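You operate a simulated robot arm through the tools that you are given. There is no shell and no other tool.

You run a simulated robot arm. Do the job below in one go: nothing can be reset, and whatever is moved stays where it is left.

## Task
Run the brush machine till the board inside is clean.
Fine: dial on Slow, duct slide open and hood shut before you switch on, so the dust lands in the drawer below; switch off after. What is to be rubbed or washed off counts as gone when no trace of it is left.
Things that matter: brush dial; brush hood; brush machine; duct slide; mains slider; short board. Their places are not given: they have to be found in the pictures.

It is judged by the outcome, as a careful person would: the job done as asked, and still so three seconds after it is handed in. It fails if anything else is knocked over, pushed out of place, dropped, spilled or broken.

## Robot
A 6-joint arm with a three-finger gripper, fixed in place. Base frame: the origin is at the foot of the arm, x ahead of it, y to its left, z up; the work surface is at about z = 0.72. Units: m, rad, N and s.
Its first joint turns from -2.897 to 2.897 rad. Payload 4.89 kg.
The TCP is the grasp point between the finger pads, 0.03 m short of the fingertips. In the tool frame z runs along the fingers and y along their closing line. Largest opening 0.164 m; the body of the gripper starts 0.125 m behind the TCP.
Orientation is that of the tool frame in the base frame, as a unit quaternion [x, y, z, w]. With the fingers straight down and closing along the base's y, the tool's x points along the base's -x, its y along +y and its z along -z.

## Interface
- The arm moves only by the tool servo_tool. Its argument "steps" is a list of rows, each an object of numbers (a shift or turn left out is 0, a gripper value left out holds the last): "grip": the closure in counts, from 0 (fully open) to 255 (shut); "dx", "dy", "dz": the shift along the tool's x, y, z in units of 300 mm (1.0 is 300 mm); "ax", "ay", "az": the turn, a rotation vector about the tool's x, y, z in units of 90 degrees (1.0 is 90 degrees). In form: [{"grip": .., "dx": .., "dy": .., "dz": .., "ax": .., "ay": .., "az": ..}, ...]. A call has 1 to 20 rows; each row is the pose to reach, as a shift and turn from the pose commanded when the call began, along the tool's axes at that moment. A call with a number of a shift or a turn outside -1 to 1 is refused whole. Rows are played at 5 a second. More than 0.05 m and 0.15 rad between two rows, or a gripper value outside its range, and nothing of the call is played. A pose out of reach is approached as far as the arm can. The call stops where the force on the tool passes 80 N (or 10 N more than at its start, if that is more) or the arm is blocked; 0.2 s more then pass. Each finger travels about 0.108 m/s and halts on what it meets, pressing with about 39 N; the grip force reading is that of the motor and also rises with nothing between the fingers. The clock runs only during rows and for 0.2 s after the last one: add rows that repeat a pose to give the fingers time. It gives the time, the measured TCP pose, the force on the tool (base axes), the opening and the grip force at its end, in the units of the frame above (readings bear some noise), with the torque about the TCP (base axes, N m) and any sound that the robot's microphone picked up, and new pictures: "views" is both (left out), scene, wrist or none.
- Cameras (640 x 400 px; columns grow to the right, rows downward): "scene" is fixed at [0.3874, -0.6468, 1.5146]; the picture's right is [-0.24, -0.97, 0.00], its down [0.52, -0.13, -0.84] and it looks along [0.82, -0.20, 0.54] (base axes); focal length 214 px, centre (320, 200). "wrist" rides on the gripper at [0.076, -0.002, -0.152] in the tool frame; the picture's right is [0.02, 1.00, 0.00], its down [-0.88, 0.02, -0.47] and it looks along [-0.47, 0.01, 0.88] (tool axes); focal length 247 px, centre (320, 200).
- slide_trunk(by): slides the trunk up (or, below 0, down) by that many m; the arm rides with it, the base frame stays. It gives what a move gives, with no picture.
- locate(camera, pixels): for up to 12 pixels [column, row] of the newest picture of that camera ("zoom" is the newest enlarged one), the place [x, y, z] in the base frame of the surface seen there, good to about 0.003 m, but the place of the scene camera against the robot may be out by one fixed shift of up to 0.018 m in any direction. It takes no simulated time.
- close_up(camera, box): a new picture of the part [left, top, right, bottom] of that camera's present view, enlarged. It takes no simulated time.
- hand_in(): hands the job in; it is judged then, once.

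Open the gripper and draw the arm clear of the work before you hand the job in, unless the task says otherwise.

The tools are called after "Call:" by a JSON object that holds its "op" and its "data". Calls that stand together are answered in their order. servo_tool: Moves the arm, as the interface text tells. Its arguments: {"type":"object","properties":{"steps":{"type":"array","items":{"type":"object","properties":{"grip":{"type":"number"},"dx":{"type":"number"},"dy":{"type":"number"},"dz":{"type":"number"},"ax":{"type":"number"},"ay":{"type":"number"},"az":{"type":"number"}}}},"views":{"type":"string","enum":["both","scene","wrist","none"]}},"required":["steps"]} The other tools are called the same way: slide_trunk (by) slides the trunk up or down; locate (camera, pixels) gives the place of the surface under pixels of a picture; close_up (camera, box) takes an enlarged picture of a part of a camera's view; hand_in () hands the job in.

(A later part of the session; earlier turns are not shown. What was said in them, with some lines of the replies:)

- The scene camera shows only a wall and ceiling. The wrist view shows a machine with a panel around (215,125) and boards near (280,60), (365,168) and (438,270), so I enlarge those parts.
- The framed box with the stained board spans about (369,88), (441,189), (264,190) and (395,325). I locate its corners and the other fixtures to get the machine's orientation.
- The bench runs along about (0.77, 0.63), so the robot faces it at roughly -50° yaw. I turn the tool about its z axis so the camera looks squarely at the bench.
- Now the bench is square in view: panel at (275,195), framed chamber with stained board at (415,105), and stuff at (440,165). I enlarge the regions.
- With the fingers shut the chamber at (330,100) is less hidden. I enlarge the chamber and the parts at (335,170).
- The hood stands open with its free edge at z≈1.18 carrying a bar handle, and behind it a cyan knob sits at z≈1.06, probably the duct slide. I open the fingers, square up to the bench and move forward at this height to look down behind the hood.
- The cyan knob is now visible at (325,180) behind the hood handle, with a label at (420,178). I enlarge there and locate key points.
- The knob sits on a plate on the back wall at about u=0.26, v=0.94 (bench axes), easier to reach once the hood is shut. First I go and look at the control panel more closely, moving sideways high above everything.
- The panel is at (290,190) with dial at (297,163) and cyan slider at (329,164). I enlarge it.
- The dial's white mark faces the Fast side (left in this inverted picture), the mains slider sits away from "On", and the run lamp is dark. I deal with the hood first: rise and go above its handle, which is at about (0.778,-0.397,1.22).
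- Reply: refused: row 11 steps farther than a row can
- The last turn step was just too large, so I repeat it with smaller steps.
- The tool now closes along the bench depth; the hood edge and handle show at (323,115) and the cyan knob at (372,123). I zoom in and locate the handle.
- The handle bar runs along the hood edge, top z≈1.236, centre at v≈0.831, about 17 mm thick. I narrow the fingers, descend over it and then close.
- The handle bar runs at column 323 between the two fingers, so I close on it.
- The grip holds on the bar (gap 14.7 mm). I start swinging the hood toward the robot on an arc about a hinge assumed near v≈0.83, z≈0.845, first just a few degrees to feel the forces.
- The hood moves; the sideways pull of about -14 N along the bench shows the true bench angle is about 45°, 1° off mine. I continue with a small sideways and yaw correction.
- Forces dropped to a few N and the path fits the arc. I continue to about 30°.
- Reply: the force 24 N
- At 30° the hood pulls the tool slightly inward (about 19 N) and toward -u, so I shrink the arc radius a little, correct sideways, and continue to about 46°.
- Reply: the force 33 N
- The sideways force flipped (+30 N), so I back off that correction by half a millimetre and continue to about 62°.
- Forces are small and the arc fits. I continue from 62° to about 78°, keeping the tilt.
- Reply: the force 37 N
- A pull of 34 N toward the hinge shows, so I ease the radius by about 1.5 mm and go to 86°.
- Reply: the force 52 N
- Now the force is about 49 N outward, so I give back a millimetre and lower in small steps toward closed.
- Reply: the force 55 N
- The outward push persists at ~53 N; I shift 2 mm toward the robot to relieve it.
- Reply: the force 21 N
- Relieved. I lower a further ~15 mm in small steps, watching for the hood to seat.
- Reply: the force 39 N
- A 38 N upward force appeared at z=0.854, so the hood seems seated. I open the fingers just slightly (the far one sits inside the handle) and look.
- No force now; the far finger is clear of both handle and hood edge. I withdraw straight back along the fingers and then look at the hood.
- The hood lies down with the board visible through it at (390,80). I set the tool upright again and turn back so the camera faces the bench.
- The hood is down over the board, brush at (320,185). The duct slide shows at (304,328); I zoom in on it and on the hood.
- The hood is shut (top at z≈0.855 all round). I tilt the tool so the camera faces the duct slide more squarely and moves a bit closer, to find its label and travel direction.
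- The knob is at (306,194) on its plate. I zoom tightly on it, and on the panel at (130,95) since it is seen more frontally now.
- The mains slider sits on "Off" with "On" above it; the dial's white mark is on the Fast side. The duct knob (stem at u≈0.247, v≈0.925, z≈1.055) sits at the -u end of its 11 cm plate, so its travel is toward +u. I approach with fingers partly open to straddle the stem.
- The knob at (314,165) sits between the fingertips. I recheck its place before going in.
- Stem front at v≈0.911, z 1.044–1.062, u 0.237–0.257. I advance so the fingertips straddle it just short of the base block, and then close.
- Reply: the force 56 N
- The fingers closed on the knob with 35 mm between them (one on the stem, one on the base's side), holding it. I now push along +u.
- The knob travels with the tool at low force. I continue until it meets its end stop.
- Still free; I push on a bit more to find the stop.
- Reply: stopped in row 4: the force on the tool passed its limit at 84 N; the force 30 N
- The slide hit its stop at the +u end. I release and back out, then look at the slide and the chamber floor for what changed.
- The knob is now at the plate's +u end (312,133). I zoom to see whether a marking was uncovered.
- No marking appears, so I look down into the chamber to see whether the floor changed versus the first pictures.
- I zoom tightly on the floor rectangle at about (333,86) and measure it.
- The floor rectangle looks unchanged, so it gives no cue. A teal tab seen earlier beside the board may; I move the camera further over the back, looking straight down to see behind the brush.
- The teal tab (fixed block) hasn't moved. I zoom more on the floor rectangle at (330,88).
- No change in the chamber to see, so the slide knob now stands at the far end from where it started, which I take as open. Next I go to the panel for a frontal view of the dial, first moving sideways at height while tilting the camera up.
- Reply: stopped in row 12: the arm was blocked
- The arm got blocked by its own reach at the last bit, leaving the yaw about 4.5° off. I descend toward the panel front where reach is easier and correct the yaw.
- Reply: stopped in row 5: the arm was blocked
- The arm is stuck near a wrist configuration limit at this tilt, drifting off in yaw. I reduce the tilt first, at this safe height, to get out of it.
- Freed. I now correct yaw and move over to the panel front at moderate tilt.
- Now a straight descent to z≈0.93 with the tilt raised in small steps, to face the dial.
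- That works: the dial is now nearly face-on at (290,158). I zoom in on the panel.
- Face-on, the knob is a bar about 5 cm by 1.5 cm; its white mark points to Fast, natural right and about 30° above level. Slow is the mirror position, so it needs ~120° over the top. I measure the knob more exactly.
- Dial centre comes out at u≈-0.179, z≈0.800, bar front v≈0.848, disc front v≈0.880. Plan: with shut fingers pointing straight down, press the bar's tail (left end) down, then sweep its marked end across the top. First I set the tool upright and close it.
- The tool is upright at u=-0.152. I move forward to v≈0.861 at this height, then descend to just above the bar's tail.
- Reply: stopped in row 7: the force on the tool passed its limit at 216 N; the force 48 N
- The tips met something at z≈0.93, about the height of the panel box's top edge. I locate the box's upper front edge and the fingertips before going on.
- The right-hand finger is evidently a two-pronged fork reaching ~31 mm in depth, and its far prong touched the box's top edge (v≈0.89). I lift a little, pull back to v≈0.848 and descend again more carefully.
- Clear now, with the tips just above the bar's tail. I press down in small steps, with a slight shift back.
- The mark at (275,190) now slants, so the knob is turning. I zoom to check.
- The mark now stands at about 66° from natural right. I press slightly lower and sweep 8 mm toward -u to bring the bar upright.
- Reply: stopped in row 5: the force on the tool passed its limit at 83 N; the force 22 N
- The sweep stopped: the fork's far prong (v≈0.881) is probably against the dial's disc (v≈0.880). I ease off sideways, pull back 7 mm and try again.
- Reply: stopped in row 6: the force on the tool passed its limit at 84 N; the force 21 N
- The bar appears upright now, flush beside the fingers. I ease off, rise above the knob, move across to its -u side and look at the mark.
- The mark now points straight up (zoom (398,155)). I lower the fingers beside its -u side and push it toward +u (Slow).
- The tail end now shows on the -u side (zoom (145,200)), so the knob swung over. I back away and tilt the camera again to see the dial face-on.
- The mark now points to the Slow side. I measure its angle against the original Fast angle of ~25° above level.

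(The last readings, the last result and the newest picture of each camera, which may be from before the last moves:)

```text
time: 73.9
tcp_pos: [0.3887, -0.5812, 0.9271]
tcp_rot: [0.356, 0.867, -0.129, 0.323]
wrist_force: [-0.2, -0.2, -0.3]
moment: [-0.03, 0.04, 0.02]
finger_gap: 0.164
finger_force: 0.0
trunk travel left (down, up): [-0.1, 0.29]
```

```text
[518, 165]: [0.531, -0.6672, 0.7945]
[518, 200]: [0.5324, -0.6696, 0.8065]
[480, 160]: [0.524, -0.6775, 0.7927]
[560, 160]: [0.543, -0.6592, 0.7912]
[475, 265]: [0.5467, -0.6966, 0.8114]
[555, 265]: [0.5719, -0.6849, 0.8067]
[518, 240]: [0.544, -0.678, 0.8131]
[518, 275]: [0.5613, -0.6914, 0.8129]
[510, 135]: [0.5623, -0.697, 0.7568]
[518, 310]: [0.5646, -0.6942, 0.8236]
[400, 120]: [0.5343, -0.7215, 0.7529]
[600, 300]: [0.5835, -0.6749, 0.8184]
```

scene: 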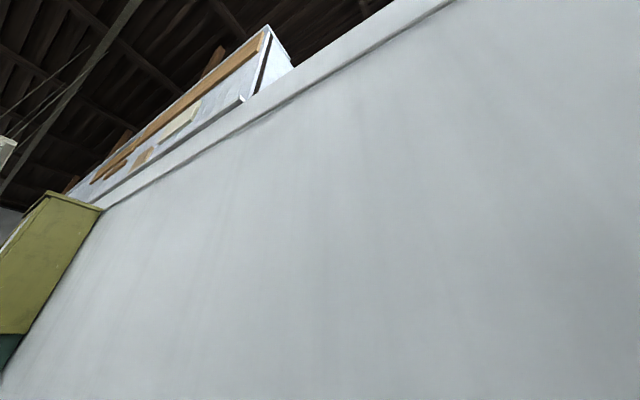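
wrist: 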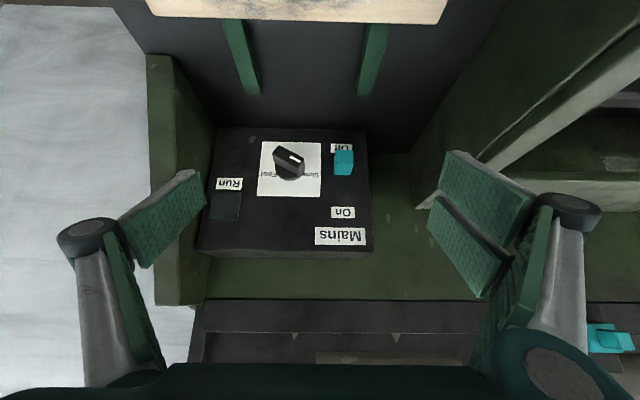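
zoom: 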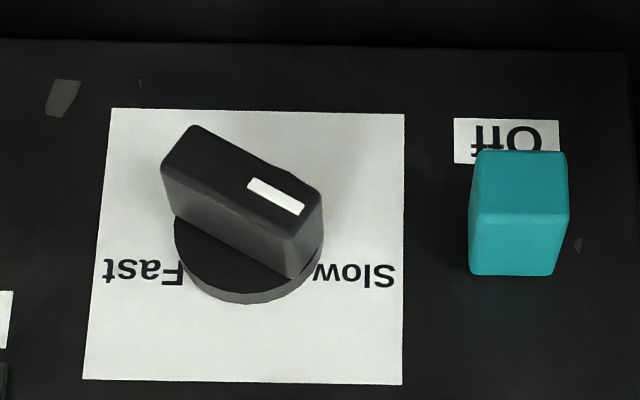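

The mark sits at about 28° above level on the Slow side, mirroring its start: dial on Slow. Next the mains slider: knob u≈-0.095, z 0.79–0.813, front v≈0.848, with "On" above. I set the tool upright in front of it with fingers ~5 cm apart.

Call:
{"op": "servo_tool", "data": {"steps": [{"grip": 177, "dx": -0.07, "dy": 0.02, "dz": -0.03, "ay": 0.08}, {"dx": -0.14, "dy": 0.04, "dz": -0.06, "ay": 0.16}, {"dx": -0.21, "dy": 0.06, "dz": -0.09, "ay": 0.24}, {"dx": -0.28, "dy": 0.08, "dz": -0.12, "ay": 0.32}, {"dx": -0.35, "dy": 0.11, "dz": -0.15, "ay": 0.4}, {"dx": -0.427, "dy": 0.137, "dz": -0.177, "ay": 0.453}, {"dx": -0.427, "dy": 0.137, "dz": -0.177, "ay": 0.453}], "views": "wrist"}}

```text
time: 75.5
tcp_pos: [0.463, -0.5976, 1.0519]
tcp_rot: [0.379, 0.925, 0.004, 0.0]
wrist_force: [-0.8, -1.3, 0.4]
moment: [0.01, 0.0, 0.02]
finger_gap: 0.0502
finger_force: 0.0
trunk travel left (down, up): [-0.1, 0.29]
```

wrist: 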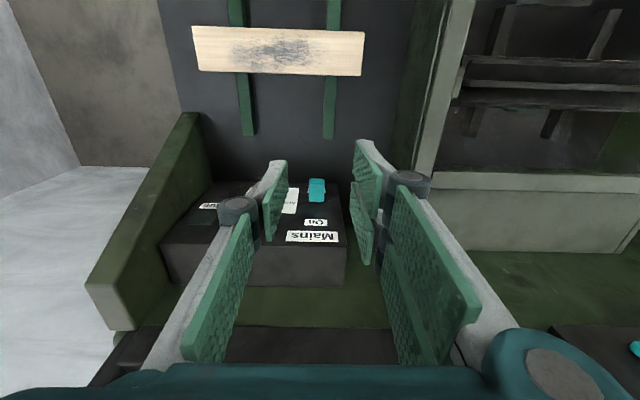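

Aligned at u=-0.095. I move forward to v≈0.850 at height, then descend in front of the panel so the fingers straddle the knob.

Call:
{"op": "servo_tool", "data": {"steps": [{"dx": -0.11}, {"dx": -0.22}, {"dx": -0.333}, {"dx": -0.333, "dz": 0.12}, {"dx": -0.333, "dz": 0.24}, {"dx": -0.333, "dz": 0.36}, {"dx": -0.333, "dz": 0.46}, {"dx": -0.333, "dz": 0.56}, {"dx": -0.333, "dz": 0.64}, {"dx": -0.333, "dz": 0.7}, {"dx": -0.333, "dz": 0.74}, {"dx": -0.333, "dz": 0.74}], "views": "wrist"}}

Call:
{"op": "close_up", "data": {"camera": "wrist", "box": [230, 130, 422, 250]}}

```text
time: 78.1
tcp_pos: [0.5369, -0.6658, 0.8305]
tcp_rot: [0.379, 0.925, 0.003, 0.001]
wrist_force: [-1.0, -0.6, -0.7]
moment: [-0.04, 0.02, 0.01]
finger_gap: 0.05
finger_force: 0.1
trunk travel left (down, up): [-0.1, 0.29]
```

wrist: 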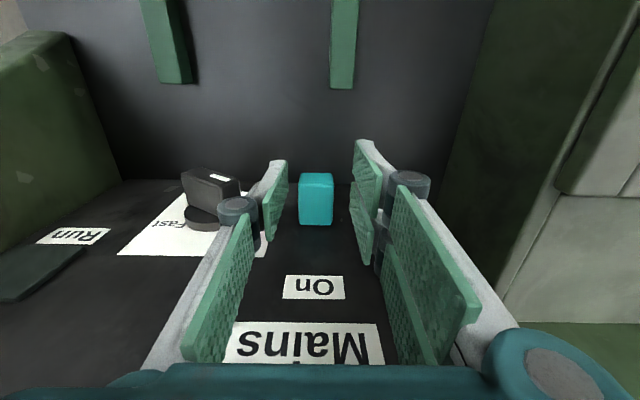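

```text
3.33 times, centred on (326, 190) of wrist
```

zoom: 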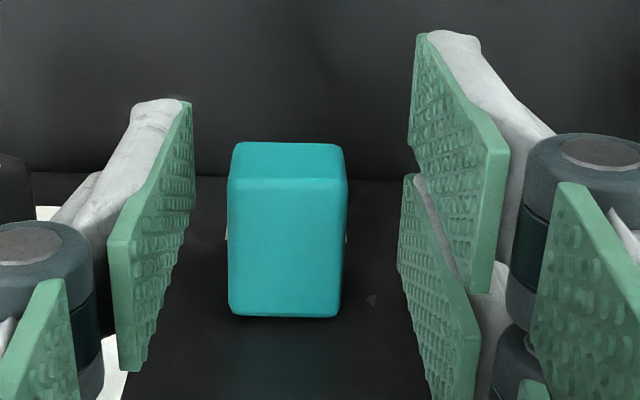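

The knob (315,198) is centred between single finger and fork, the dial is clear. I lower 8 mm and close on it.

Call:
{"op": "servo_tool", "data": {"steps": [{"dz": 0.015}, {"dz": 0.028}, {"dz": 0.028, "grip": 255}, {"dz": 0.028}, {"dz": 0.028}, {"dz": 0.028}], "views": "wrist"}}

```text
time: 79.5
tcp_pos: [0.5332, -0.6678, 0.8202]
tcp_rot: [0.379, 0.925, 0.002, 0.0]
wrist_force: [-32.3, -40.5, 0.5]
moment: [-1.25, 0.89, -0.48]
finger_gap: 0.0277
finger_force: 44.6
trunk travel left (down, up): [-0.1, 0.29]
```

wrist: 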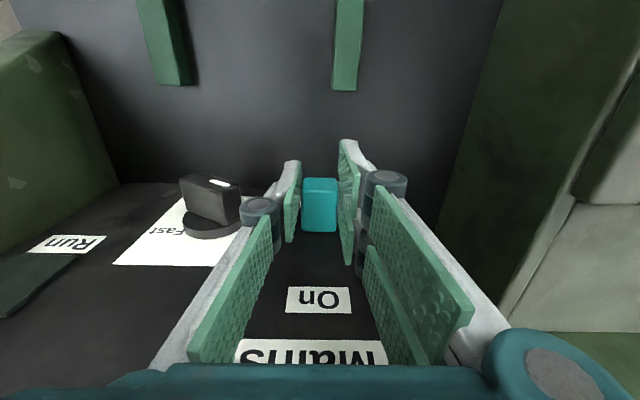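

Gripped (gap 27.7 mm) with a sideways load; I relax that by 2 mm toward -u, then slide the knob up toward On until it stops.

Call:
{"op": "servo_tool", "data": {"steps": [{"dy": -0.006}, {"dy": -0.007, "dz": -0.03}, {"dy": -0.007, "dz": -0.06}, {"dy": -0.007, "dz": -0.09}, {"dy": -0.007, "dz": -0.12}, {"dy": -0.007, "dz": -0.14}, {"dy": -0.007, "dz": -0.16}], "views": "wrist"}}

```text
time: 81.1
tcp_pos: [0.5322, -0.6674, 0.8674]
tcp_rot: [0.379, 0.925, 0.004, 0.0]
wrist_force: [-30.0, -28.9, -34.0]
moment: [-0.79, 0.48, -0.49]
finger_gap: 0.0279
finger_force: 45.3
trunk travel left (down, up): [-0.1, 0.29]
```

wrist: 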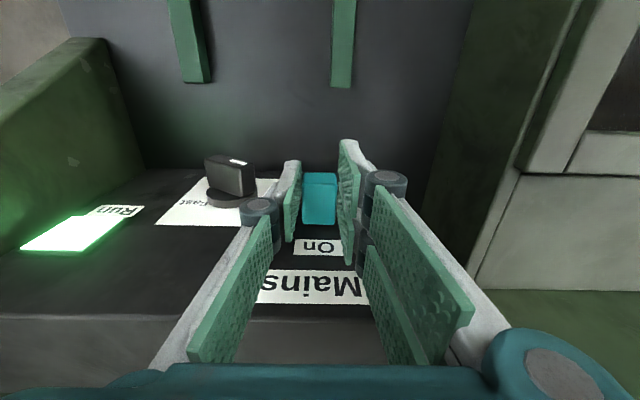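

The Run lamp is lit green: the machine is on with the slider at the top. I release the knob, rise clear and look into the chamber.

Call:
{"op": "servo_tool", "data": {"steps": [{"grip": 177}, {"grip": 177}, {"dz": -0.12}, {"dz": -0.26}, {"dz": -0.4}, {"dz": -0.55}, {"dz": -0.7, "dx": 0.1}, {"dz": -0.8, "dx": 0.2}], "views": "wrist"}}

```text
refused: row 7 steps farther than a row can; nothing moved
```

One row was too long; I repeat with shorter steps.

Call:
{"op": "servo_tool", "data": {"steps": [{"grip": 177}, {"grip": 177}, {"dz": -0.12}, {"dz": -0.26}, {"dz": -0.4}, {"dz": -0.54}, {"dz": -0.64, "dx": 0.08}, {"dz": -0.74, "dx": 0.18}], "views": "wrist"}}

Call:
{"op": "close_up", "data": {"camera": "wrist", "box": [420, 0, 640, 140]}}

```text
time: 82.9
tcp_pos: [0.496, -0.631, 1.092]
tcp_rot: [0.378, 0.926, 0.003, -0.001]
wrist_force: [1.5, -1.9, -2.1]
moment: [0.27, 0.24, -0.01]
finger_gap: 0.0499
finger_force: 0.1
trunk travel left (down, up): [-0.1, 0.29]
```

wrist: 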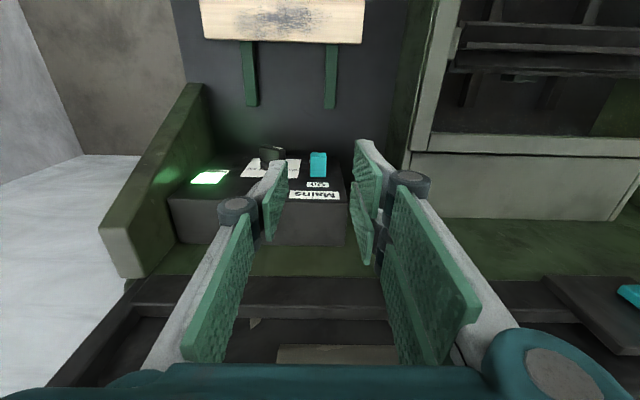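

```text
2.86 times, centred on (530, 70) of wrist
```

zoom: 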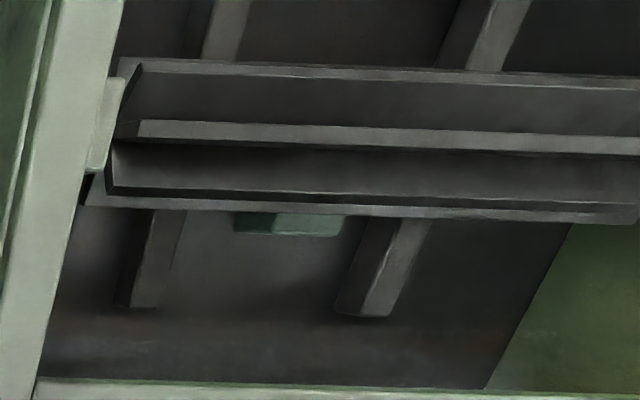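

The brush hides the board from here. I move over to the front of the hood for a low view under the brush.

Call:
{"op": "servo_tool", "data": {"steps": [{"dx": 0.11, "dy": 0.0, "dz": -0.05, "grip": 0}, {"dx": 0.22, "dy": 0.06, "dz": -0.1}, {"dx": 0.33, "dy": 0.13, "dz": -0.15}, {"dx": 0.44, "dy": 0.2, "dz": -0.2}, {"dx": 0.55, "dy": 0.27, "dz": -0.25}, {"dx": 0.66, "dy": 0.34, "dz": -0.3}, {"dx": 0.77, "dy": 0.41, "dz": -0.3}, {"dx": 0.88, "dy": 0.48, "dz": -0.3}, {"dx": 0.96, "dy": 0.58, "dz": -0.3}, {"dx": 0.96, "dy": 0.72, "dz": -0.3}, {"dx": 0.96, "dy": 0.86, "dz": -0.3}, {"dx": 0.96, "dy": 1.0, "dz": -0.3}], "views": "none"}}

Call:
{"op": "servo_tool", "data": {"steps": [{"dy": 0.1, "dz": 0.1, "ay": -0.05}, {"dy": 0.2, "dz": 0.2, "ay": -0.1}, {"dy": 0.24, "dx": 0.05, "dz": 0.32, "ay": -0.15}, {"dy": 0.24, "dx": 0.1, "dz": 0.44, "ay": -0.2}, {"dy": 0.24, "dx": 0.15, "dz": 0.56, "ay": -0.25}, {"dy": 0.24, "dx": 0.18, "dz": 0.64, "ay": -0.28}, {"dy": 0.24, "dx": 0.18, "dz": 0.64, "ay": -0.28}], "views": "wrist"}}

Call:
{"op": "close_up", "data": {"camera": "wrist", "box": [200, 0, 440, 150]}}

```text
time: 85.5
tcp_pos: [0.5005, -0.2174, 1.1821]
tcp_rot: [0.38, 0.925, 0.003, -0.001]
wrist_force: [3.0, -1.2, -0.2]
moment: [0.27, 0.37, -0.02]
finger_gap: 0.1638
finger_force: 0.0
trunk travel left (down, up): [-0.1, 0.29]
```

```text
time: 87.1
tcp_pos: [0.5122, -0.1222, 0.9923]
tcp_rot: [0.37, 0.903, -0.079, 0.202]
wrist_force: [-0.3, 0.8, 0.9]
moment: [0.04, 0.0, 0.03]
finger_gap: 0.164
finger_force: 0.1
trunk travel left (down, up): [-0.1, 0.29]
```

wrist: 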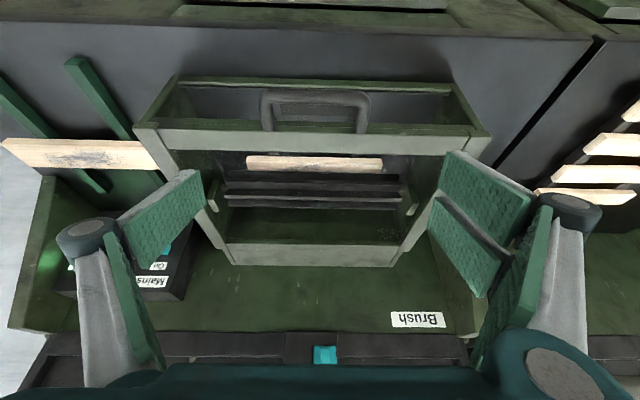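

```text
2.67 times, centred on (320, 75) of wrist
```

zoom: 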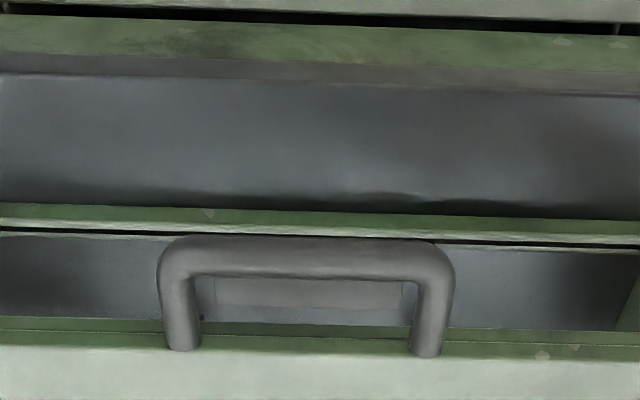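

Here a gap shows between the chamber's front wall (row 82) and the hood's front beam (row 140). I measure whether the hood is really down.

Call:
{"op": "locate", "data": {"camera": "wrist", "pixels": [[230, 84], [400, 90], [230, 140], [420, 148], [315, 95], [170, 100], [460, 105], [200, 105], [315, 165], [220, 250], [180, 160], [440, 140]]}}

Call:
{"op": "close_up", "data": {"camera": "wrist", "box": [130, 60, 500, 280]}}

```text
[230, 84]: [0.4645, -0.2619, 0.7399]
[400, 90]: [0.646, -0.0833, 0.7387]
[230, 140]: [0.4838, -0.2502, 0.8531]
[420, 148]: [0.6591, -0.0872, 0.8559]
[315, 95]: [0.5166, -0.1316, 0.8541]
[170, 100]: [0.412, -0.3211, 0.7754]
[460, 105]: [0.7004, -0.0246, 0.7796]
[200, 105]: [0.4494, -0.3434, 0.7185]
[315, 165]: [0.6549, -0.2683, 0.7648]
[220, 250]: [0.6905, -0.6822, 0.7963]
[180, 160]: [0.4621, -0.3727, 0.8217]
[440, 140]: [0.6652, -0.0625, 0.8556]
```

```text
1.73 times, centred on (315, 170) of wrist
```

zoom: 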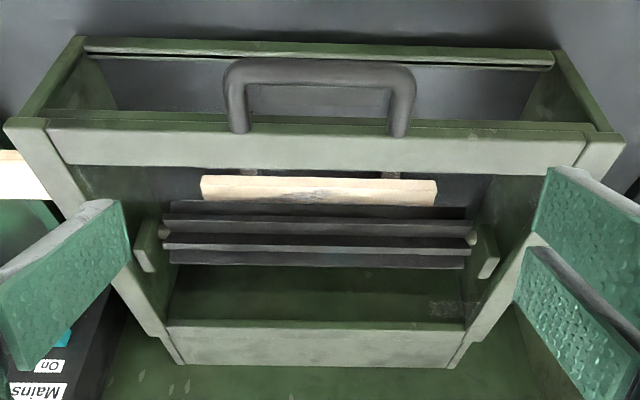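

The chamber's front is just a low sill (z≈0.74); the hood rests at z≈0.855 on the side walls, so it is shut. I zoom on the board to see the smear.

Call:
{"op": "close_up", "data": {"camera": "wrist", "box": [235, 140, 395, 240]}}

Call:
{"op": "servo_tool", "data": {"steps": [{"dz": 0}, {"dz": 0}, {"dz": 0}, {"dz": 0}, {"dz": 0}, {"dz": 0}, {"dz": 0}, {"dz": 0}, {"dz": 0}, {"dz": 0}], "views": "wrist"}}

Call:
{"op": "close_up", "data": {"camera": "wrist", "box": [235, 140, 395, 240]}}

```text
4.00 times, centred on (315, 190) of wrist
```

zoom: 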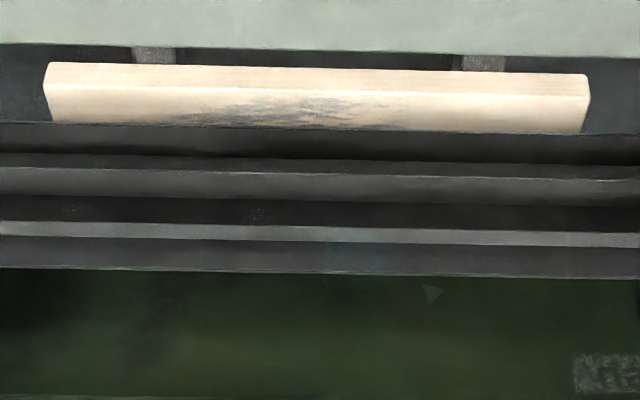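

```text
time: 89.3
tcp_pos: [0.5134, -0.124, 0.9915]
tcp_rot: [0.371, 0.903, -0.08, 0.201]
wrist_force: [0.0, -0.2, 0.4]
moment: [0.01, -0.01, 0.01]
finger_gap: 0.1641
finger_force: 0.1
trunk travel left (down, up): [-0.1, 0.29]
```

wrist: 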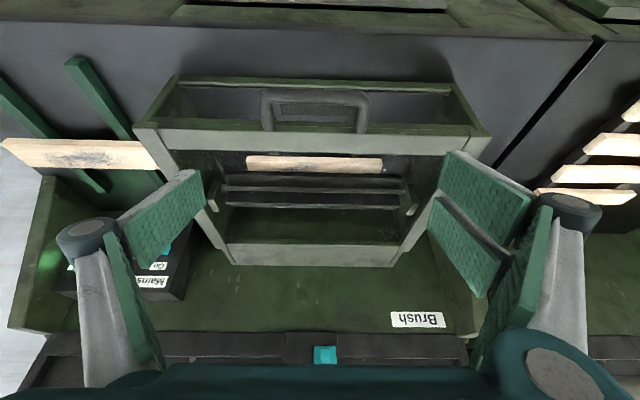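

```text
4.00 times, centred on (315, 190) of wrist
```

zoom: 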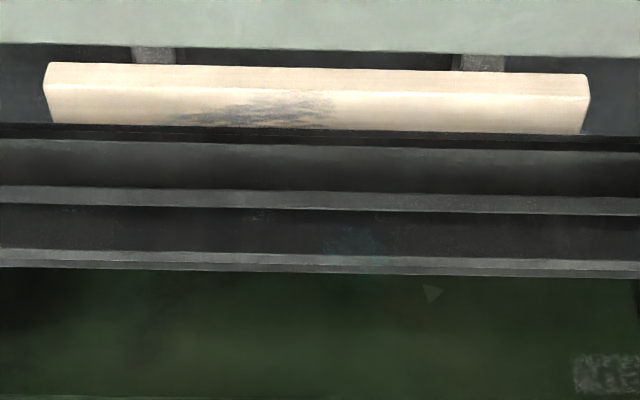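

The brush is turning and the smear is shrinking (right end moved from zoom x≈400 to 335). I wait while it runs.

Call:
{"op": "servo_tool", "data": {"steps": [{"dz": 0}, {"dz": 0}, {"dz": 0}, {"dz": 0}, {"dz": 0}, {"dz": 0}, {"dz": 0}, {"dz": 0}, {"dz": 0}, {"dz": 0}, {"dz": 0}, {"dz": 0}, {"dz": 0}, {"dz": 0}, {"dz": 0}, {"dz": 0}, {"dz": 0}, {"dz": 0}, {"dz": 0}, {"dz": 0}], "views": "wrist"}}

Call:
{"op": "close_up", "data": {"camera": "wrist", "box": [235, 140, 395, 240]}}

```text
time: 93.5
tcp_pos: [0.5134, -0.1245, 0.9932]
tcp_rot: [0.37, 0.903, -0.08, 0.202]
wrist_force: [0.0, 0.2, 0.5]
moment: [0.02, 0.02, -0.02]
finger_gap: 0.164
finger_force: 0.1
trunk travel left (down, up): [-0.1, 0.29]
```

wrist: 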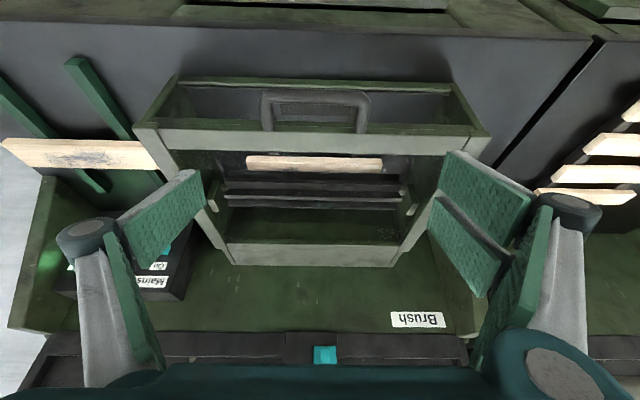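

```text
4.00 times, centred on (315, 190) of wrist
```

zoom: 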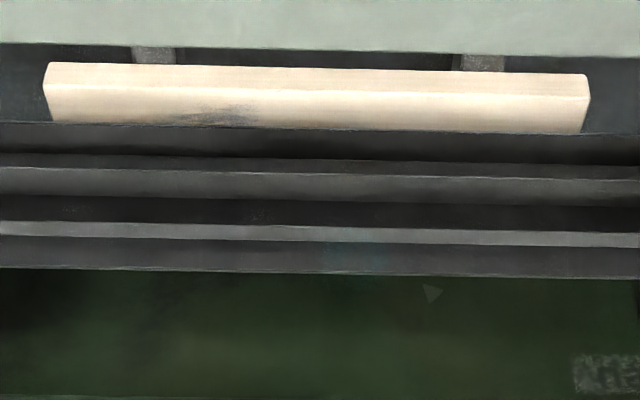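

The smear now spans only zoom x 180–260. I wait another 4 s.

Call:
{"op": "servo_tool", "data": {"steps": [{"dz": 0}, {"dz": 0}, {"dz": 0}, {"dz": 0}, {"dz": 0}, {"dz": 0}, {"dz": 0}, {"dz": 0}, {"dz": 0}, {"dz": 0}, {"dz": 0}, {"dz": 0}, {"dz": 0}, {"dz": 0}, {"dz": 0}, {"dz": 0}, {"dz": 0}, {"dz": 0}, {"dz": 0}, {"dz": 0}], "views": "wrist"}}

Call:
{"op": "close_up", "data": {"camera": "wrist", "box": [235, 140, 395, 240]}}

```text
time: 97.7
tcp_pos: [0.5135, -0.1234, 0.9928]
tcp_rot: [0.37, 0.903, -0.08, 0.202]
wrist_force: [0.1, -0.9, 0.6]
moment: [0.01, -0.02, -0.02]
finger_gap: 0.1639
finger_force: 0.0
trunk travel left (down, up): [-0.1, 0.29]
```

wrist: 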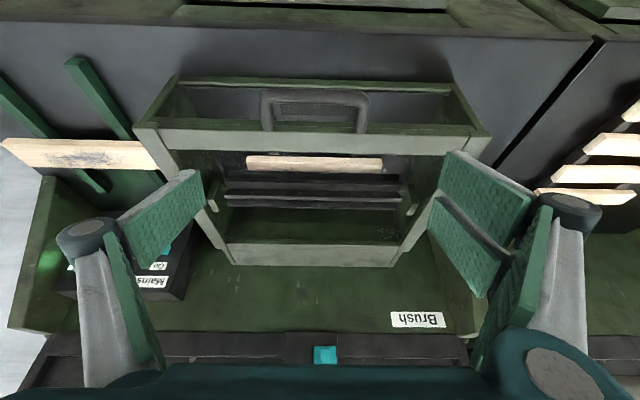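

```text
4.00 times, centred on (315, 190) of wrist
```

zoom: 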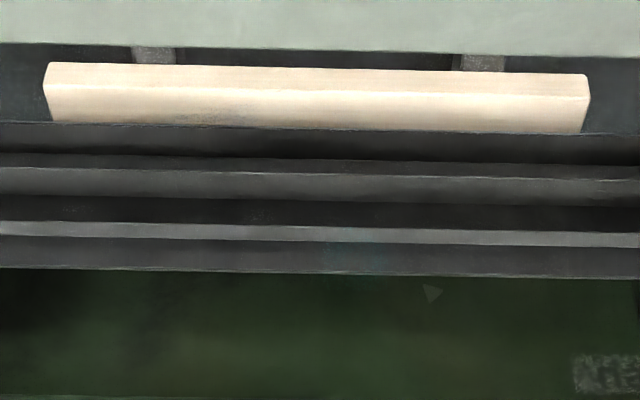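

Only a faint bit at zoom (195,115) remains visible. I keep running a few more seconds since part of the board is hidden by the brush.

Call:
{"op": "servo_tool", "data": {"steps": [{"dz": 0}, {"dz": 0}, {"dz": 0}, {"dz": 0}, {"dz": 0}, {"dz": 0}, {"dz": 0}, {"dz": 0}, {"dz": 0}, {"dz": 0}, {"dz": 0}, {"dz": 0}, {"dz": 0}, {"dz": 0}, {"dz": 0}, {"dz": 0}, {"dz": 0}, {"dz": 0}, {"dz": 0}, {"dz": 0}], "views": "wrist"}}

Call:
{"op": "close_up", "data": {"camera": "wrist", "box": [235, 140, 395, 240]}}

```text
time: 101.9
tcp_pos: [0.513, -0.1241, 0.9924]
tcp_rot: [0.37, 0.903, -0.08, 0.201]
wrist_force: [-0.3, 0.4, 0.1]
moment: [0.03, 0.01, -0.02]
finger_gap: 0.1638
finger_force: 0.0
trunk travel left (down, up): [-0.1, 0.29]
```

wrist: 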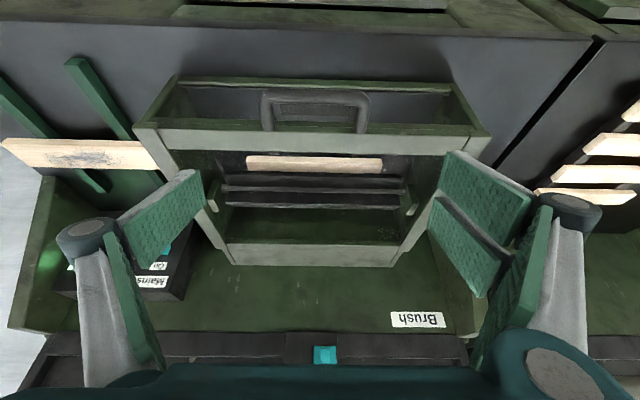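

```text
4.00 times, centred on (315, 190) of wrist
```

zoom: 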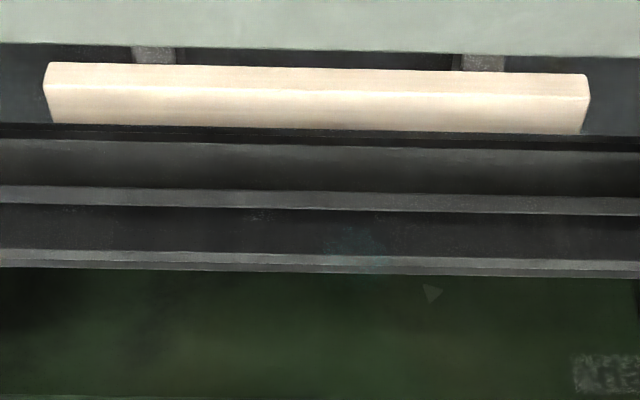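

The visible part of the board is clean. I lower the camera a little for a deeper look under the brush while it runs on for a margin.

Call:
{"op": "servo_tool", "data": {"steps": [{"dx": 0.05, "dz": 0.02}, {"dx": 0.1, "dz": 0.05, "ay": -0.02}, {"dx": 0.15, "dz": 0.08, "ay": -0.05}, {"dx": 0.19, "dz": 0.1, "ay": -0.08}, {"dx": 0.19, "dz": 0.1, "ay": -0.1}, {"dx": 0.19, "dz": 0.1, "ay": -0.1}, {"dx": 0.19, "dz": 0.1, "ay": -0.1}, {"dx": 0.19, "dz": 0.1, "ay": -0.1}, {"dx": 0.19, "dz": 0.1, "ay": -0.1}, {"dx": 0.19, "dz": 0.1, "ay": -0.1}, {"dx": 0.19, "dz": 0.1, "ay": -0.1}, {"dx": 0.19, "dz": 0.1, "ay": -0.1}], "views": "wrist"}}

Call:
{"op": "close_up", "data": {"camera": "wrist", "box": [220, 110, 412, 230]}}

```text
time: 104.5
tcp_pos: [0.4848, -0.0956, 0.9422]
tcp_rot: [0.363, 0.884, -0.109, 0.272]
wrist_force: [-0.4, -0.2, 0.3]
moment: [0.0, 0.01, 0.01]
finger_gap: 0.1641
finger_force: 0.0
trunk travel left (down, up): [-0.1, 0.29]
```

wrist: 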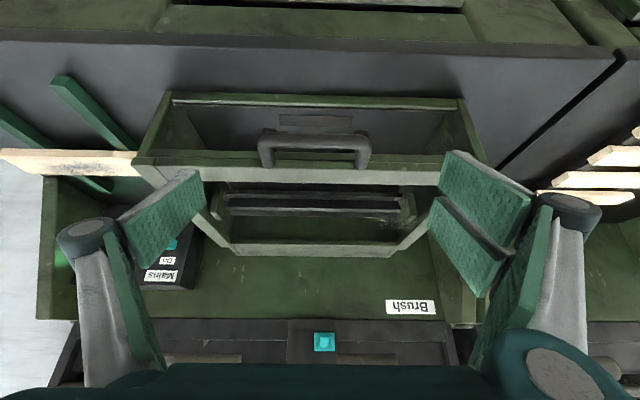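

```text
3.33 times, centred on (316, 170) of wrist
```

zoom: 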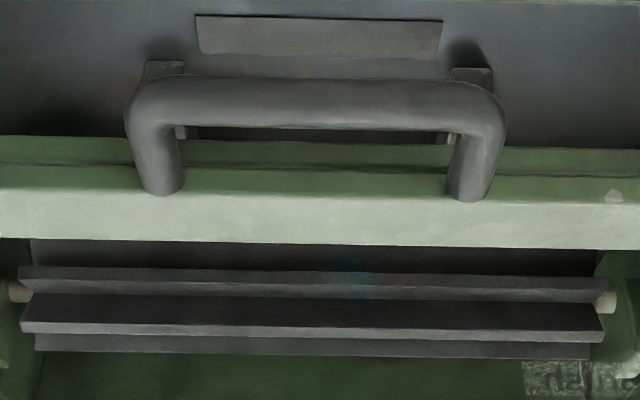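

The front beam now hides the board, so I go lower to look beneath the beam through the open front, still well clear of handle and table.

Call:
{"op": "servo_tool", "data": {"steps": [{"dx": 0.04, "dz": 0.06}, {"dx": 0.09, "dz": 0.13}, {"dx": 0.135, "dz": 0.195}, {"dx": 0.18, "dz": 0.26}, {"dx": 0.225, "dz": 0.325}, {"dx": 0.268, "dz": 0.38}, {"dx": 0.268, "dz": 0.38}], "views": "wrist"}}

Call:
{"op": "close_up", "data": {"camera": "wrist", "box": [220, 110, 412, 230]}}

```text
time: 106.1
tcp_pos: [0.4912, -0.0946, 0.855]
tcp_rot: [0.362, 0.885, -0.108, 0.272]
wrist_force: [0.2, -0.5, -0.4]
moment: [0.0, 0.03, 0.0]
finger_gap: 0.1639
finger_force: 0.1
out of reach, approached as far as the arm can: row 4, 5, 6, 7
trunk travel left (down, up): [-0.1, 0.29]
```

wrist: 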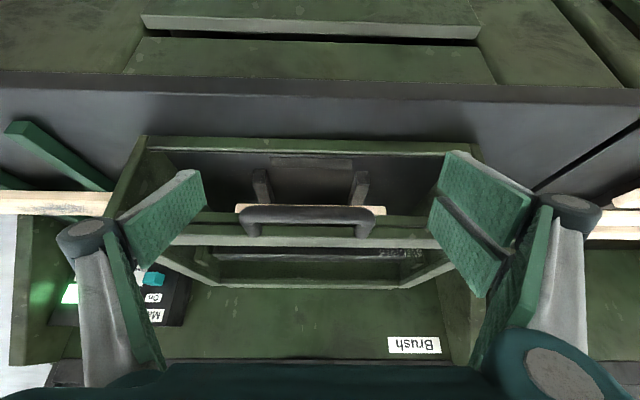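

```text
3.33 times, centred on (316, 170) of wrist
```

zoom: 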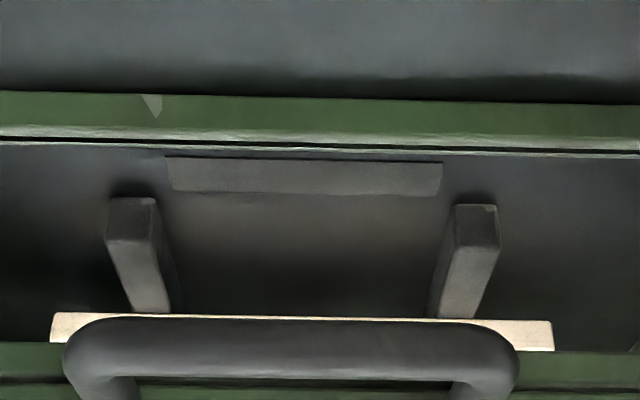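

At its reach limit, I lower the trunk 5 cm so the camera can look under the beam.

Call:
{"op": "slide_trunk", "data": {"by": -0.05}}

Call:
{"op": "servo_tool", "data": {"steps": [{"dz": 0}], "views": "wrist"}}

Call:
{"op": "close_up", "data": {"camera": "wrist", "box": [220, 170, 412, 290]}}

```text
time: 107.0
tcp_pos: [0.4906, -0.0952, 0.8054]
tcp_rot: [0.363, 0.885, -0.109, 0.272]
wrist_force: [-0.2, 0.3, -0.6]
moment: [0.01, 0.06, 0.0]
finger_gap: 0.1641
finger_force: 0.2
trunk travel left (down, up): [-0.05, 0.34]
```

```text
time: 107.5
tcp_pos: [0.4904, -0.0938, 0.805]
tcp_rot: [0.362, 0.885, -0.11, 0.272]
wrist_force: [0.1, -0.1, -0.3]
moment: [0.02, 0.0, -0.01]
finger_gap: 0.164
finger_force: 0.0
trunk travel left (down, up): [-0.05, 0.34]
```

wrist: 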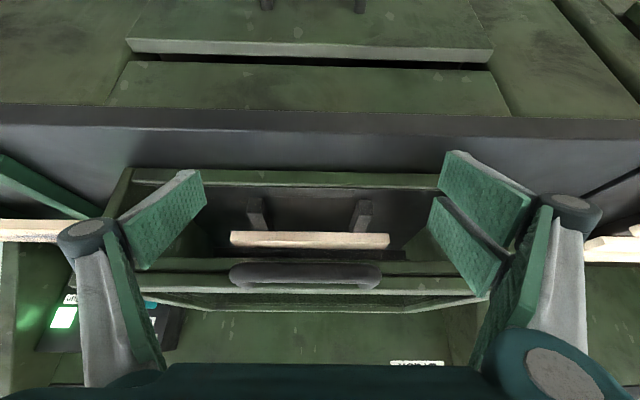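

```text
3.33 times, centred on (316, 230) of wrist
```

zoom: 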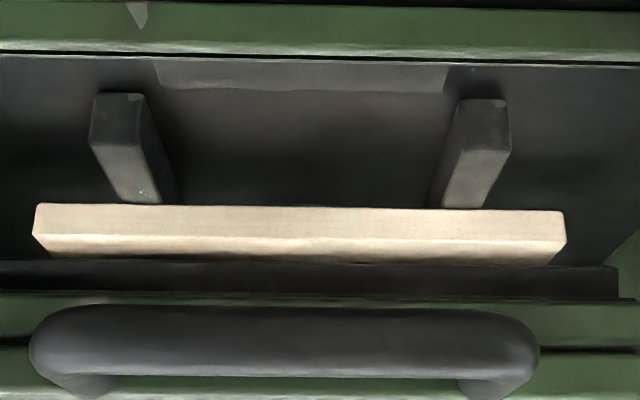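

The board's visible top and front are clean. I raise the trunk back and head for the mains slider to switch off; the travel gives some extra brushing time.

Call:
{"op": "slide_trunk", "data": {"by": 0.05}}

Call:
{"op": "servo_tool", "data": {"steps": [{"dx": -0.04, "dz": -0.06}, {"dx": -0.09, "dz": -0.13}, {"dx": -0.16, "dz": -0.23, "ay": 0.06}, {"dx": -0.23, "dz": -0.34, "ay": 0.14}, {"dx": -0.3, "dz": -0.45, "ay": 0.22}, {"dx": -0.37, "dz": -0.56, "ay": 0.3}, {"dx": -0.44, "dz": -0.67, "ay": 0.38}, {"dx": -0.5, "dz": -0.78, "ay": 0.38}, {"dx": -0.56, "dz": -0.88, "ay": 0.38}, {"dx": -0.56, "dz": -0.88, "ay": 0.38}], "views": "none"}}

```text
time: 108.4
tcp_pos: [0.4895, -0.0949, 0.8549]
tcp_rot: [0.363, 0.885, -0.109, 0.272]
wrist_force: [0.1, -0.1, 0.7]
moment: [-0.02, 0.01, 0.02]
finger_gap: 0.164
finger_force: 0.0
trunk travel left (down, up): [-0.1, 0.29]
```

```text
time: 110.6
tcp_pos: [0.4832, -0.0896, 1.168]
tcp_rot: [0.378, 0.926, 0.003, 0.0]
wrist_force: [-0.4, -0.1, -0.5]
moment: [0.03, 0.07, -0.04]
finger_gap: 0.1641
finger_force: 0.1
trunk travel left (down, up): [-0.1, 0.29]
```

Upright and clear at z=1.17. I travel diagonally over the hood toward the panel.

Call:
{"op": "servo_tool", "data": {"steps": [{"dx": -0.1, "dy": -0.1}, {"dx": -0.2, "dy": -0.21}, {"dx": -0.3, "dy": -0.32}, {"dx": -0.4, "dy": -0.43}, {"dx": -0.5, "dy": -0.54}, {"dx": -0.6, "dy": -0.65}, {"dx": -0.7, "dy": -0.76}, {"dx": -0.8, "dy": -0.87}, {"dx": -0.9, "dy": -0.98}, {"dx": -0.9, "dy": -0.98, "grip": 177}, {"dx": -0.9, "dy": -0.98}], "views": "none"}}

Call:
{"op": "servo_tool", "data": {"steps": [{"dx": -0.08, "dy": -0.09, "dz": 0.03}, {"dx": -0.16, "dy": -0.18, "dz": 0.06}, {"dx": -0.25, "dy": -0.267, "dz": 0.1}, {"dx": -0.25, "dy": -0.267, "dz": 0.1}], "views": "wrist"}}

```text
time: 113.0
tcp_pos: [0.4713, -0.4893, 1.1656]
tcp_rot: [0.379, 0.925, 0.002, 0.0]
wrist_force: [0.1, -1.2, 0.0]
moment: [0.1, 0.04, 0.0]
finger_gap: 0.0496
finger_force: 0.1
trunk travel left (down, up): [-0.1, 0.29]
```

```text
time: 114.0
tcp_pos: [0.4685, -0.5975, 1.1328]
tcp_rot: [0.378, 0.926, 0.003, -0.001]
wrist_force: [0.4, -0.6, -0.2]
moment: [0.08, 0.06, 0.03]
finger_gap: 0.05
finger_force: 0.0
trunk travel left (down, up): [-0.1, 0.29]
```

wrist: 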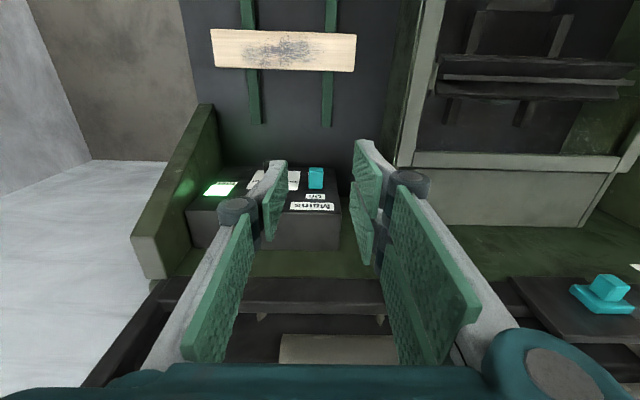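

The knob shows at (316,178). I locate it to centre better this time.

Call:
{"op": "locate", "data": {"camera": "wrist", "pixels": [[310, 175], [316, 175], [322, 175], [316, 170], [316, 184], [316, 188], [315, 196]]}}

Call:
{"op": "close_up", "data": {"camera": "wrist", "box": [270, 150, 350, 200]}}

```text
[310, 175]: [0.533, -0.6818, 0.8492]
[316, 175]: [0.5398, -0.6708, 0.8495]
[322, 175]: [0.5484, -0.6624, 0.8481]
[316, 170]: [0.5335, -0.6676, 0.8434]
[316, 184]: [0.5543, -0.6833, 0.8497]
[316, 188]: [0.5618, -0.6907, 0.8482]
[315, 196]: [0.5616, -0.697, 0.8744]
```

```text
8.00 times, centred on (310, 175) of wrist
```

zoom: 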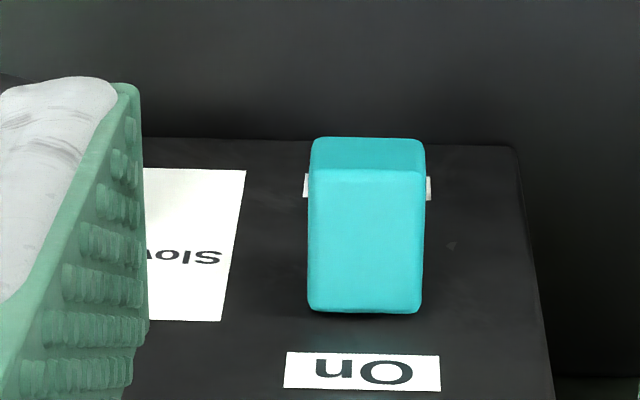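

The knob is now up (top z≈0.849, centre u≈-0.095). I go forward to v≈0.850 and descend over it.

Call:
{"op": "servo_tool", "data": {"steps": [{"dx": -0.11, "dy": -0.016}, {"dx": -0.22, "dy": -0.016}, {"dx": -0.321, "dy": -0.016}, {"dx": -0.321, "dy": -0.016, "dz": 0.13}, {"dx": -0.321, "dy": -0.016, "dz": 0.27}, {"dx": -0.321, "dy": -0.016, "dz": 0.41}, {"dx": -0.321, "dy": -0.016, "dz": 0.54}, {"dx": -0.321, "dy": -0.016, "dz": 0.66}, {"dx": -0.321, "dy": -0.016, "dz": 0.77}, {"dx": -0.321, "dy": -0.016, "dz": 0.86}, {"dx": -0.321, "dy": -0.016, "dz": 0.905}, {"dx": -0.321, "dy": -0.016, "dz": 0.905}], "views": "wrist"}}

```text
time: 116.6
tcp_pos: [0.5315, -0.6694, 0.8639]
tcp_rot: [0.378, 0.926, 0.003, 0.0]
wrist_force: [-0.7, -0.1, 0.2]
moment: [-0.02, 0.04, -0.02]
finger_gap: 0.05
finger_force: 0.1
trunk travel left (down, up): [-0.1, 0.29]
```

wrist: 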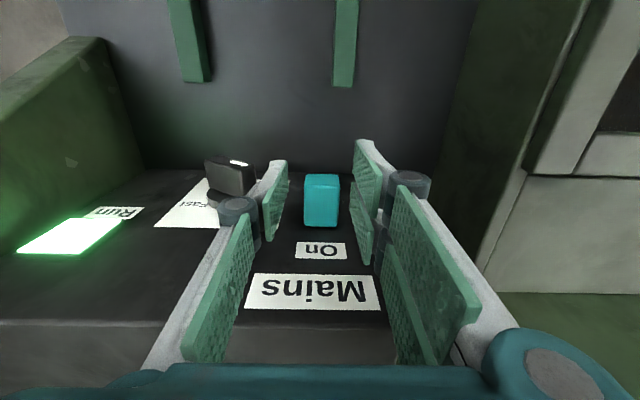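

The knob (320,200) is between the fingers. I close and slide it down to Off.

Call:
{"op": "servo_tool", "data": {"steps": [{"grip": 255}, {"grip": 255}, {"grip": 255}, {"grip": 255}, {"dz": 0.03}, {"dz": 0.06}, {"dz": 0.09}, {"dz": 0.115}, {"dz": 0.135}, {"dz": 0.15}], "views": "wrist"}}

```text
time: 118.8
tcp_pos: [0.5318, -0.666, 0.8211]
tcp_rot: [0.378, 0.926, 0.002, 0.0]
wrist_force: [7.3, 1.4, 39.3]
moment: [-0.18, -0.44, 0.13]
finger_gap: 0.0277
finger_force: 45.1
trunk travel left (down, up): [-0.1, 0.29]
```

wrist: 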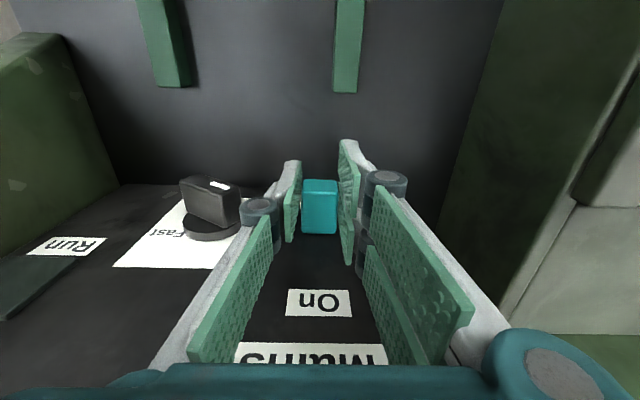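

The Run lamp is dark: switched off, with the slider at its bottom stop. I release and rise clear.

Call:
{"op": "servo_tool", "data": {"steps": [{"grip": 177}, {"grip": 177}, {"dz": -0.12}, {"dz": -0.26}, {"dz": -0.4}, {"dz": -0.54}, {"dz": -0.68}, {"dz": -0.8, "dx": 0.06}, {"dz": -0.9, "dx": 0.15}, {"dz": -0.98, "dx": 0.25, "grip": 0}, {"dz": -0.98, "dx": 0.25}], "views": "wrist"}}

Call:
{"op": "close_up", "data": {"camera": "wrist", "box": [230, 130, 358, 210]}}

```text
time: 121.2
tcp_pos: [0.4792, -0.6169, 1.1113]
tcp_rot: [0.379, 0.925, 0.003, -0.001]
wrist_force: [0.6, 0.1, 0.0]
moment: [-0.08, -0.02, -0.02]
finger_gap: 0.1641
finger_force: 0.0
trunk travel left (down, up): [-0.1, 0.29]
```

wrist: 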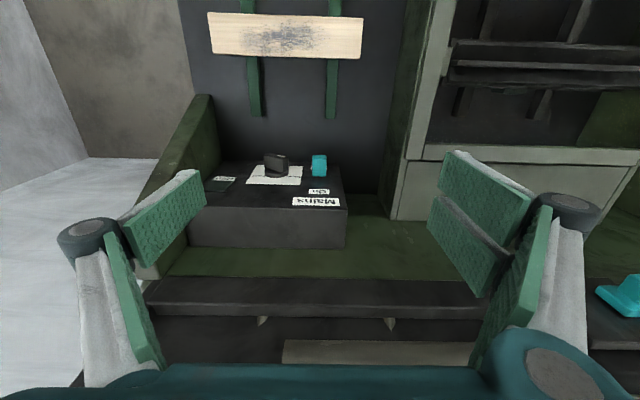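

```text
5.00 times, centred on (294, 170) of wrist
```

zoom: 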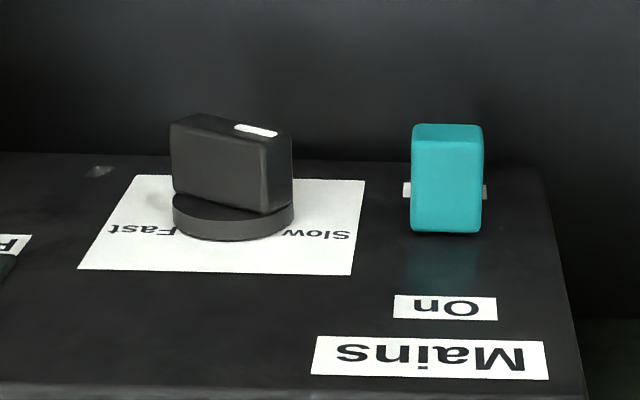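

Everything is off and the dial still reads Slow. I move over the chamber for a last inspection of board, floor and surroundings for any smear or dust.

Call:
{"op": "servo_tool", "data": {"steps": [{"dx": 0.05, "dy": 0.08, "dz": -0.08}, {"dx": 0.1, "dy": 0.17, "dz": -0.16}, {"dx": 0.15, "dy": 0.26, "dz": -0.24}, {"dx": 0.2, "dy": 0.36, "dz": -0.32}, {"dx": 0.25, "dy": 0.46, "dz": -0.4}, {"dx": 0.3, "dy": 0.56, "dz": -0.48}, {"dx": 0.35, "dy": 0.66, "dz": -0.56}, {"dx": 0.4, "dy": 0.76, "dz": -0.64}, {"dx": 0.45, "dy": 0.86, "dz": -0.7}, {"dx": 0.5, "dy": 0.98, "dz": -0.75}, {"dx": 0.5, "dy": 0.98, "dz": -0.75}], "views": "none"}}

Call:
{"op": "servo_tool", "data": {"steps": [{"dy": 0.12}, {"dy": 0.24}, {"dy": 0.27}, {"dy": 0.27}], "views": "wrist"}}

Call:
{"op": "close_up", "data": {"camera": "wrist", "box": [220, 30, 428, 160]}}

```text
time: 123.6
tcp_pos: [0.5772, -0.3032, 1.3396]
tcp_rot: [0.378, 0.926, 0.003, -0.001]
wrist_force: [-0.1, 0.4, 0.4]
moment: [0.05, -0.02, -0.02]
finger_gap: 0.1639
finger_force: 0.1
trunk travel left (down, up): [-0.1, 0.29]
```

```text
time: 124.6
tcp_pos: [0.636, -0.2448, 1.3381]
tcp_rot: [0.378, 0.926, 0.003, -0.001]
wrist_force: [0.6, -0.4, 0.4]
moment: [0.01, 0.07, -0.01]
finger_gap: 0.1641
finger_force: 0.0
trunk travel left (down, up): [-0.1, 0.29]
```

wrist: 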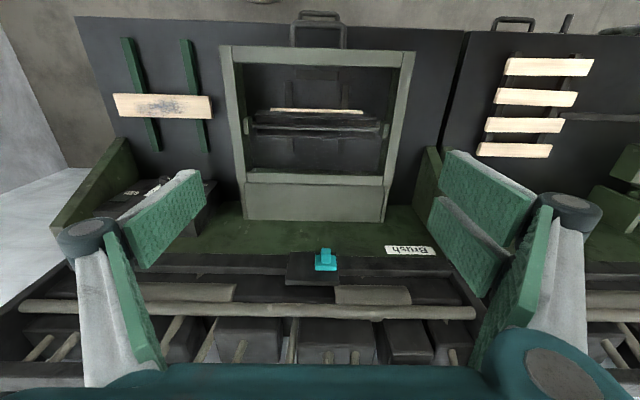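

```text
3.08 times, centred on (324, 95) of wrist
```

zoom: 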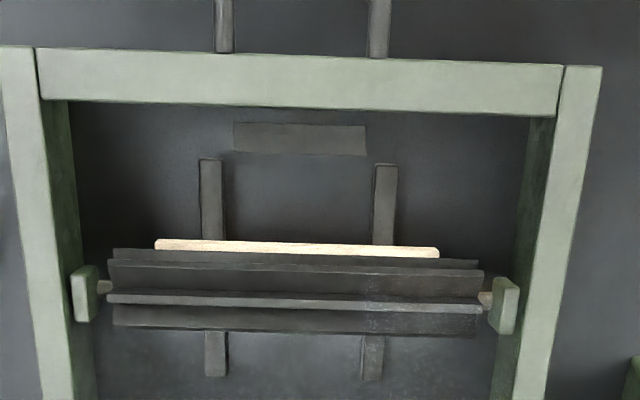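

Hood shut, duct slide at its open end, dial on Slow, mains off, and no dust or smear anywhere in sight. The gripper is open and high above the work, so I hand in.

Call:
{"op": "hand_in", "data": {}}

```text
The job is handed in.
```

I ran the brush machine on Slow for about 38 seconds and switched it off. All of the board I could see is clean, but two things are unconfirmed: the back half of the board and which way the duct slide opens.

- **Board:** The smear on the visible half was gone after about 20 seconds, and I let it run on for a margin. The brush hides the back half of the board with the hood shut, so I never saw that part clean.
- **Duct slide:** It has no markings. I pushed it from the end where it started to the stop at the other end and took that as open. No dust showed in the chamber or on the bench afterwards, which fits, but I didn't look inside the drawer.
- **Hood:** It was shut before I switched on and is still shut.
- **Dial and mains:** The dial mark points to Slow. The mains slider is back on Off and the Run lamp is dark.
- **Contact on the way:** While reaching for the dial, the fingers struck the top edge of the control box with about 216 N. Nothing looked moved or damaged afterwards, and the controls worked normally.

The gripper is open and the arm is clear of the work.
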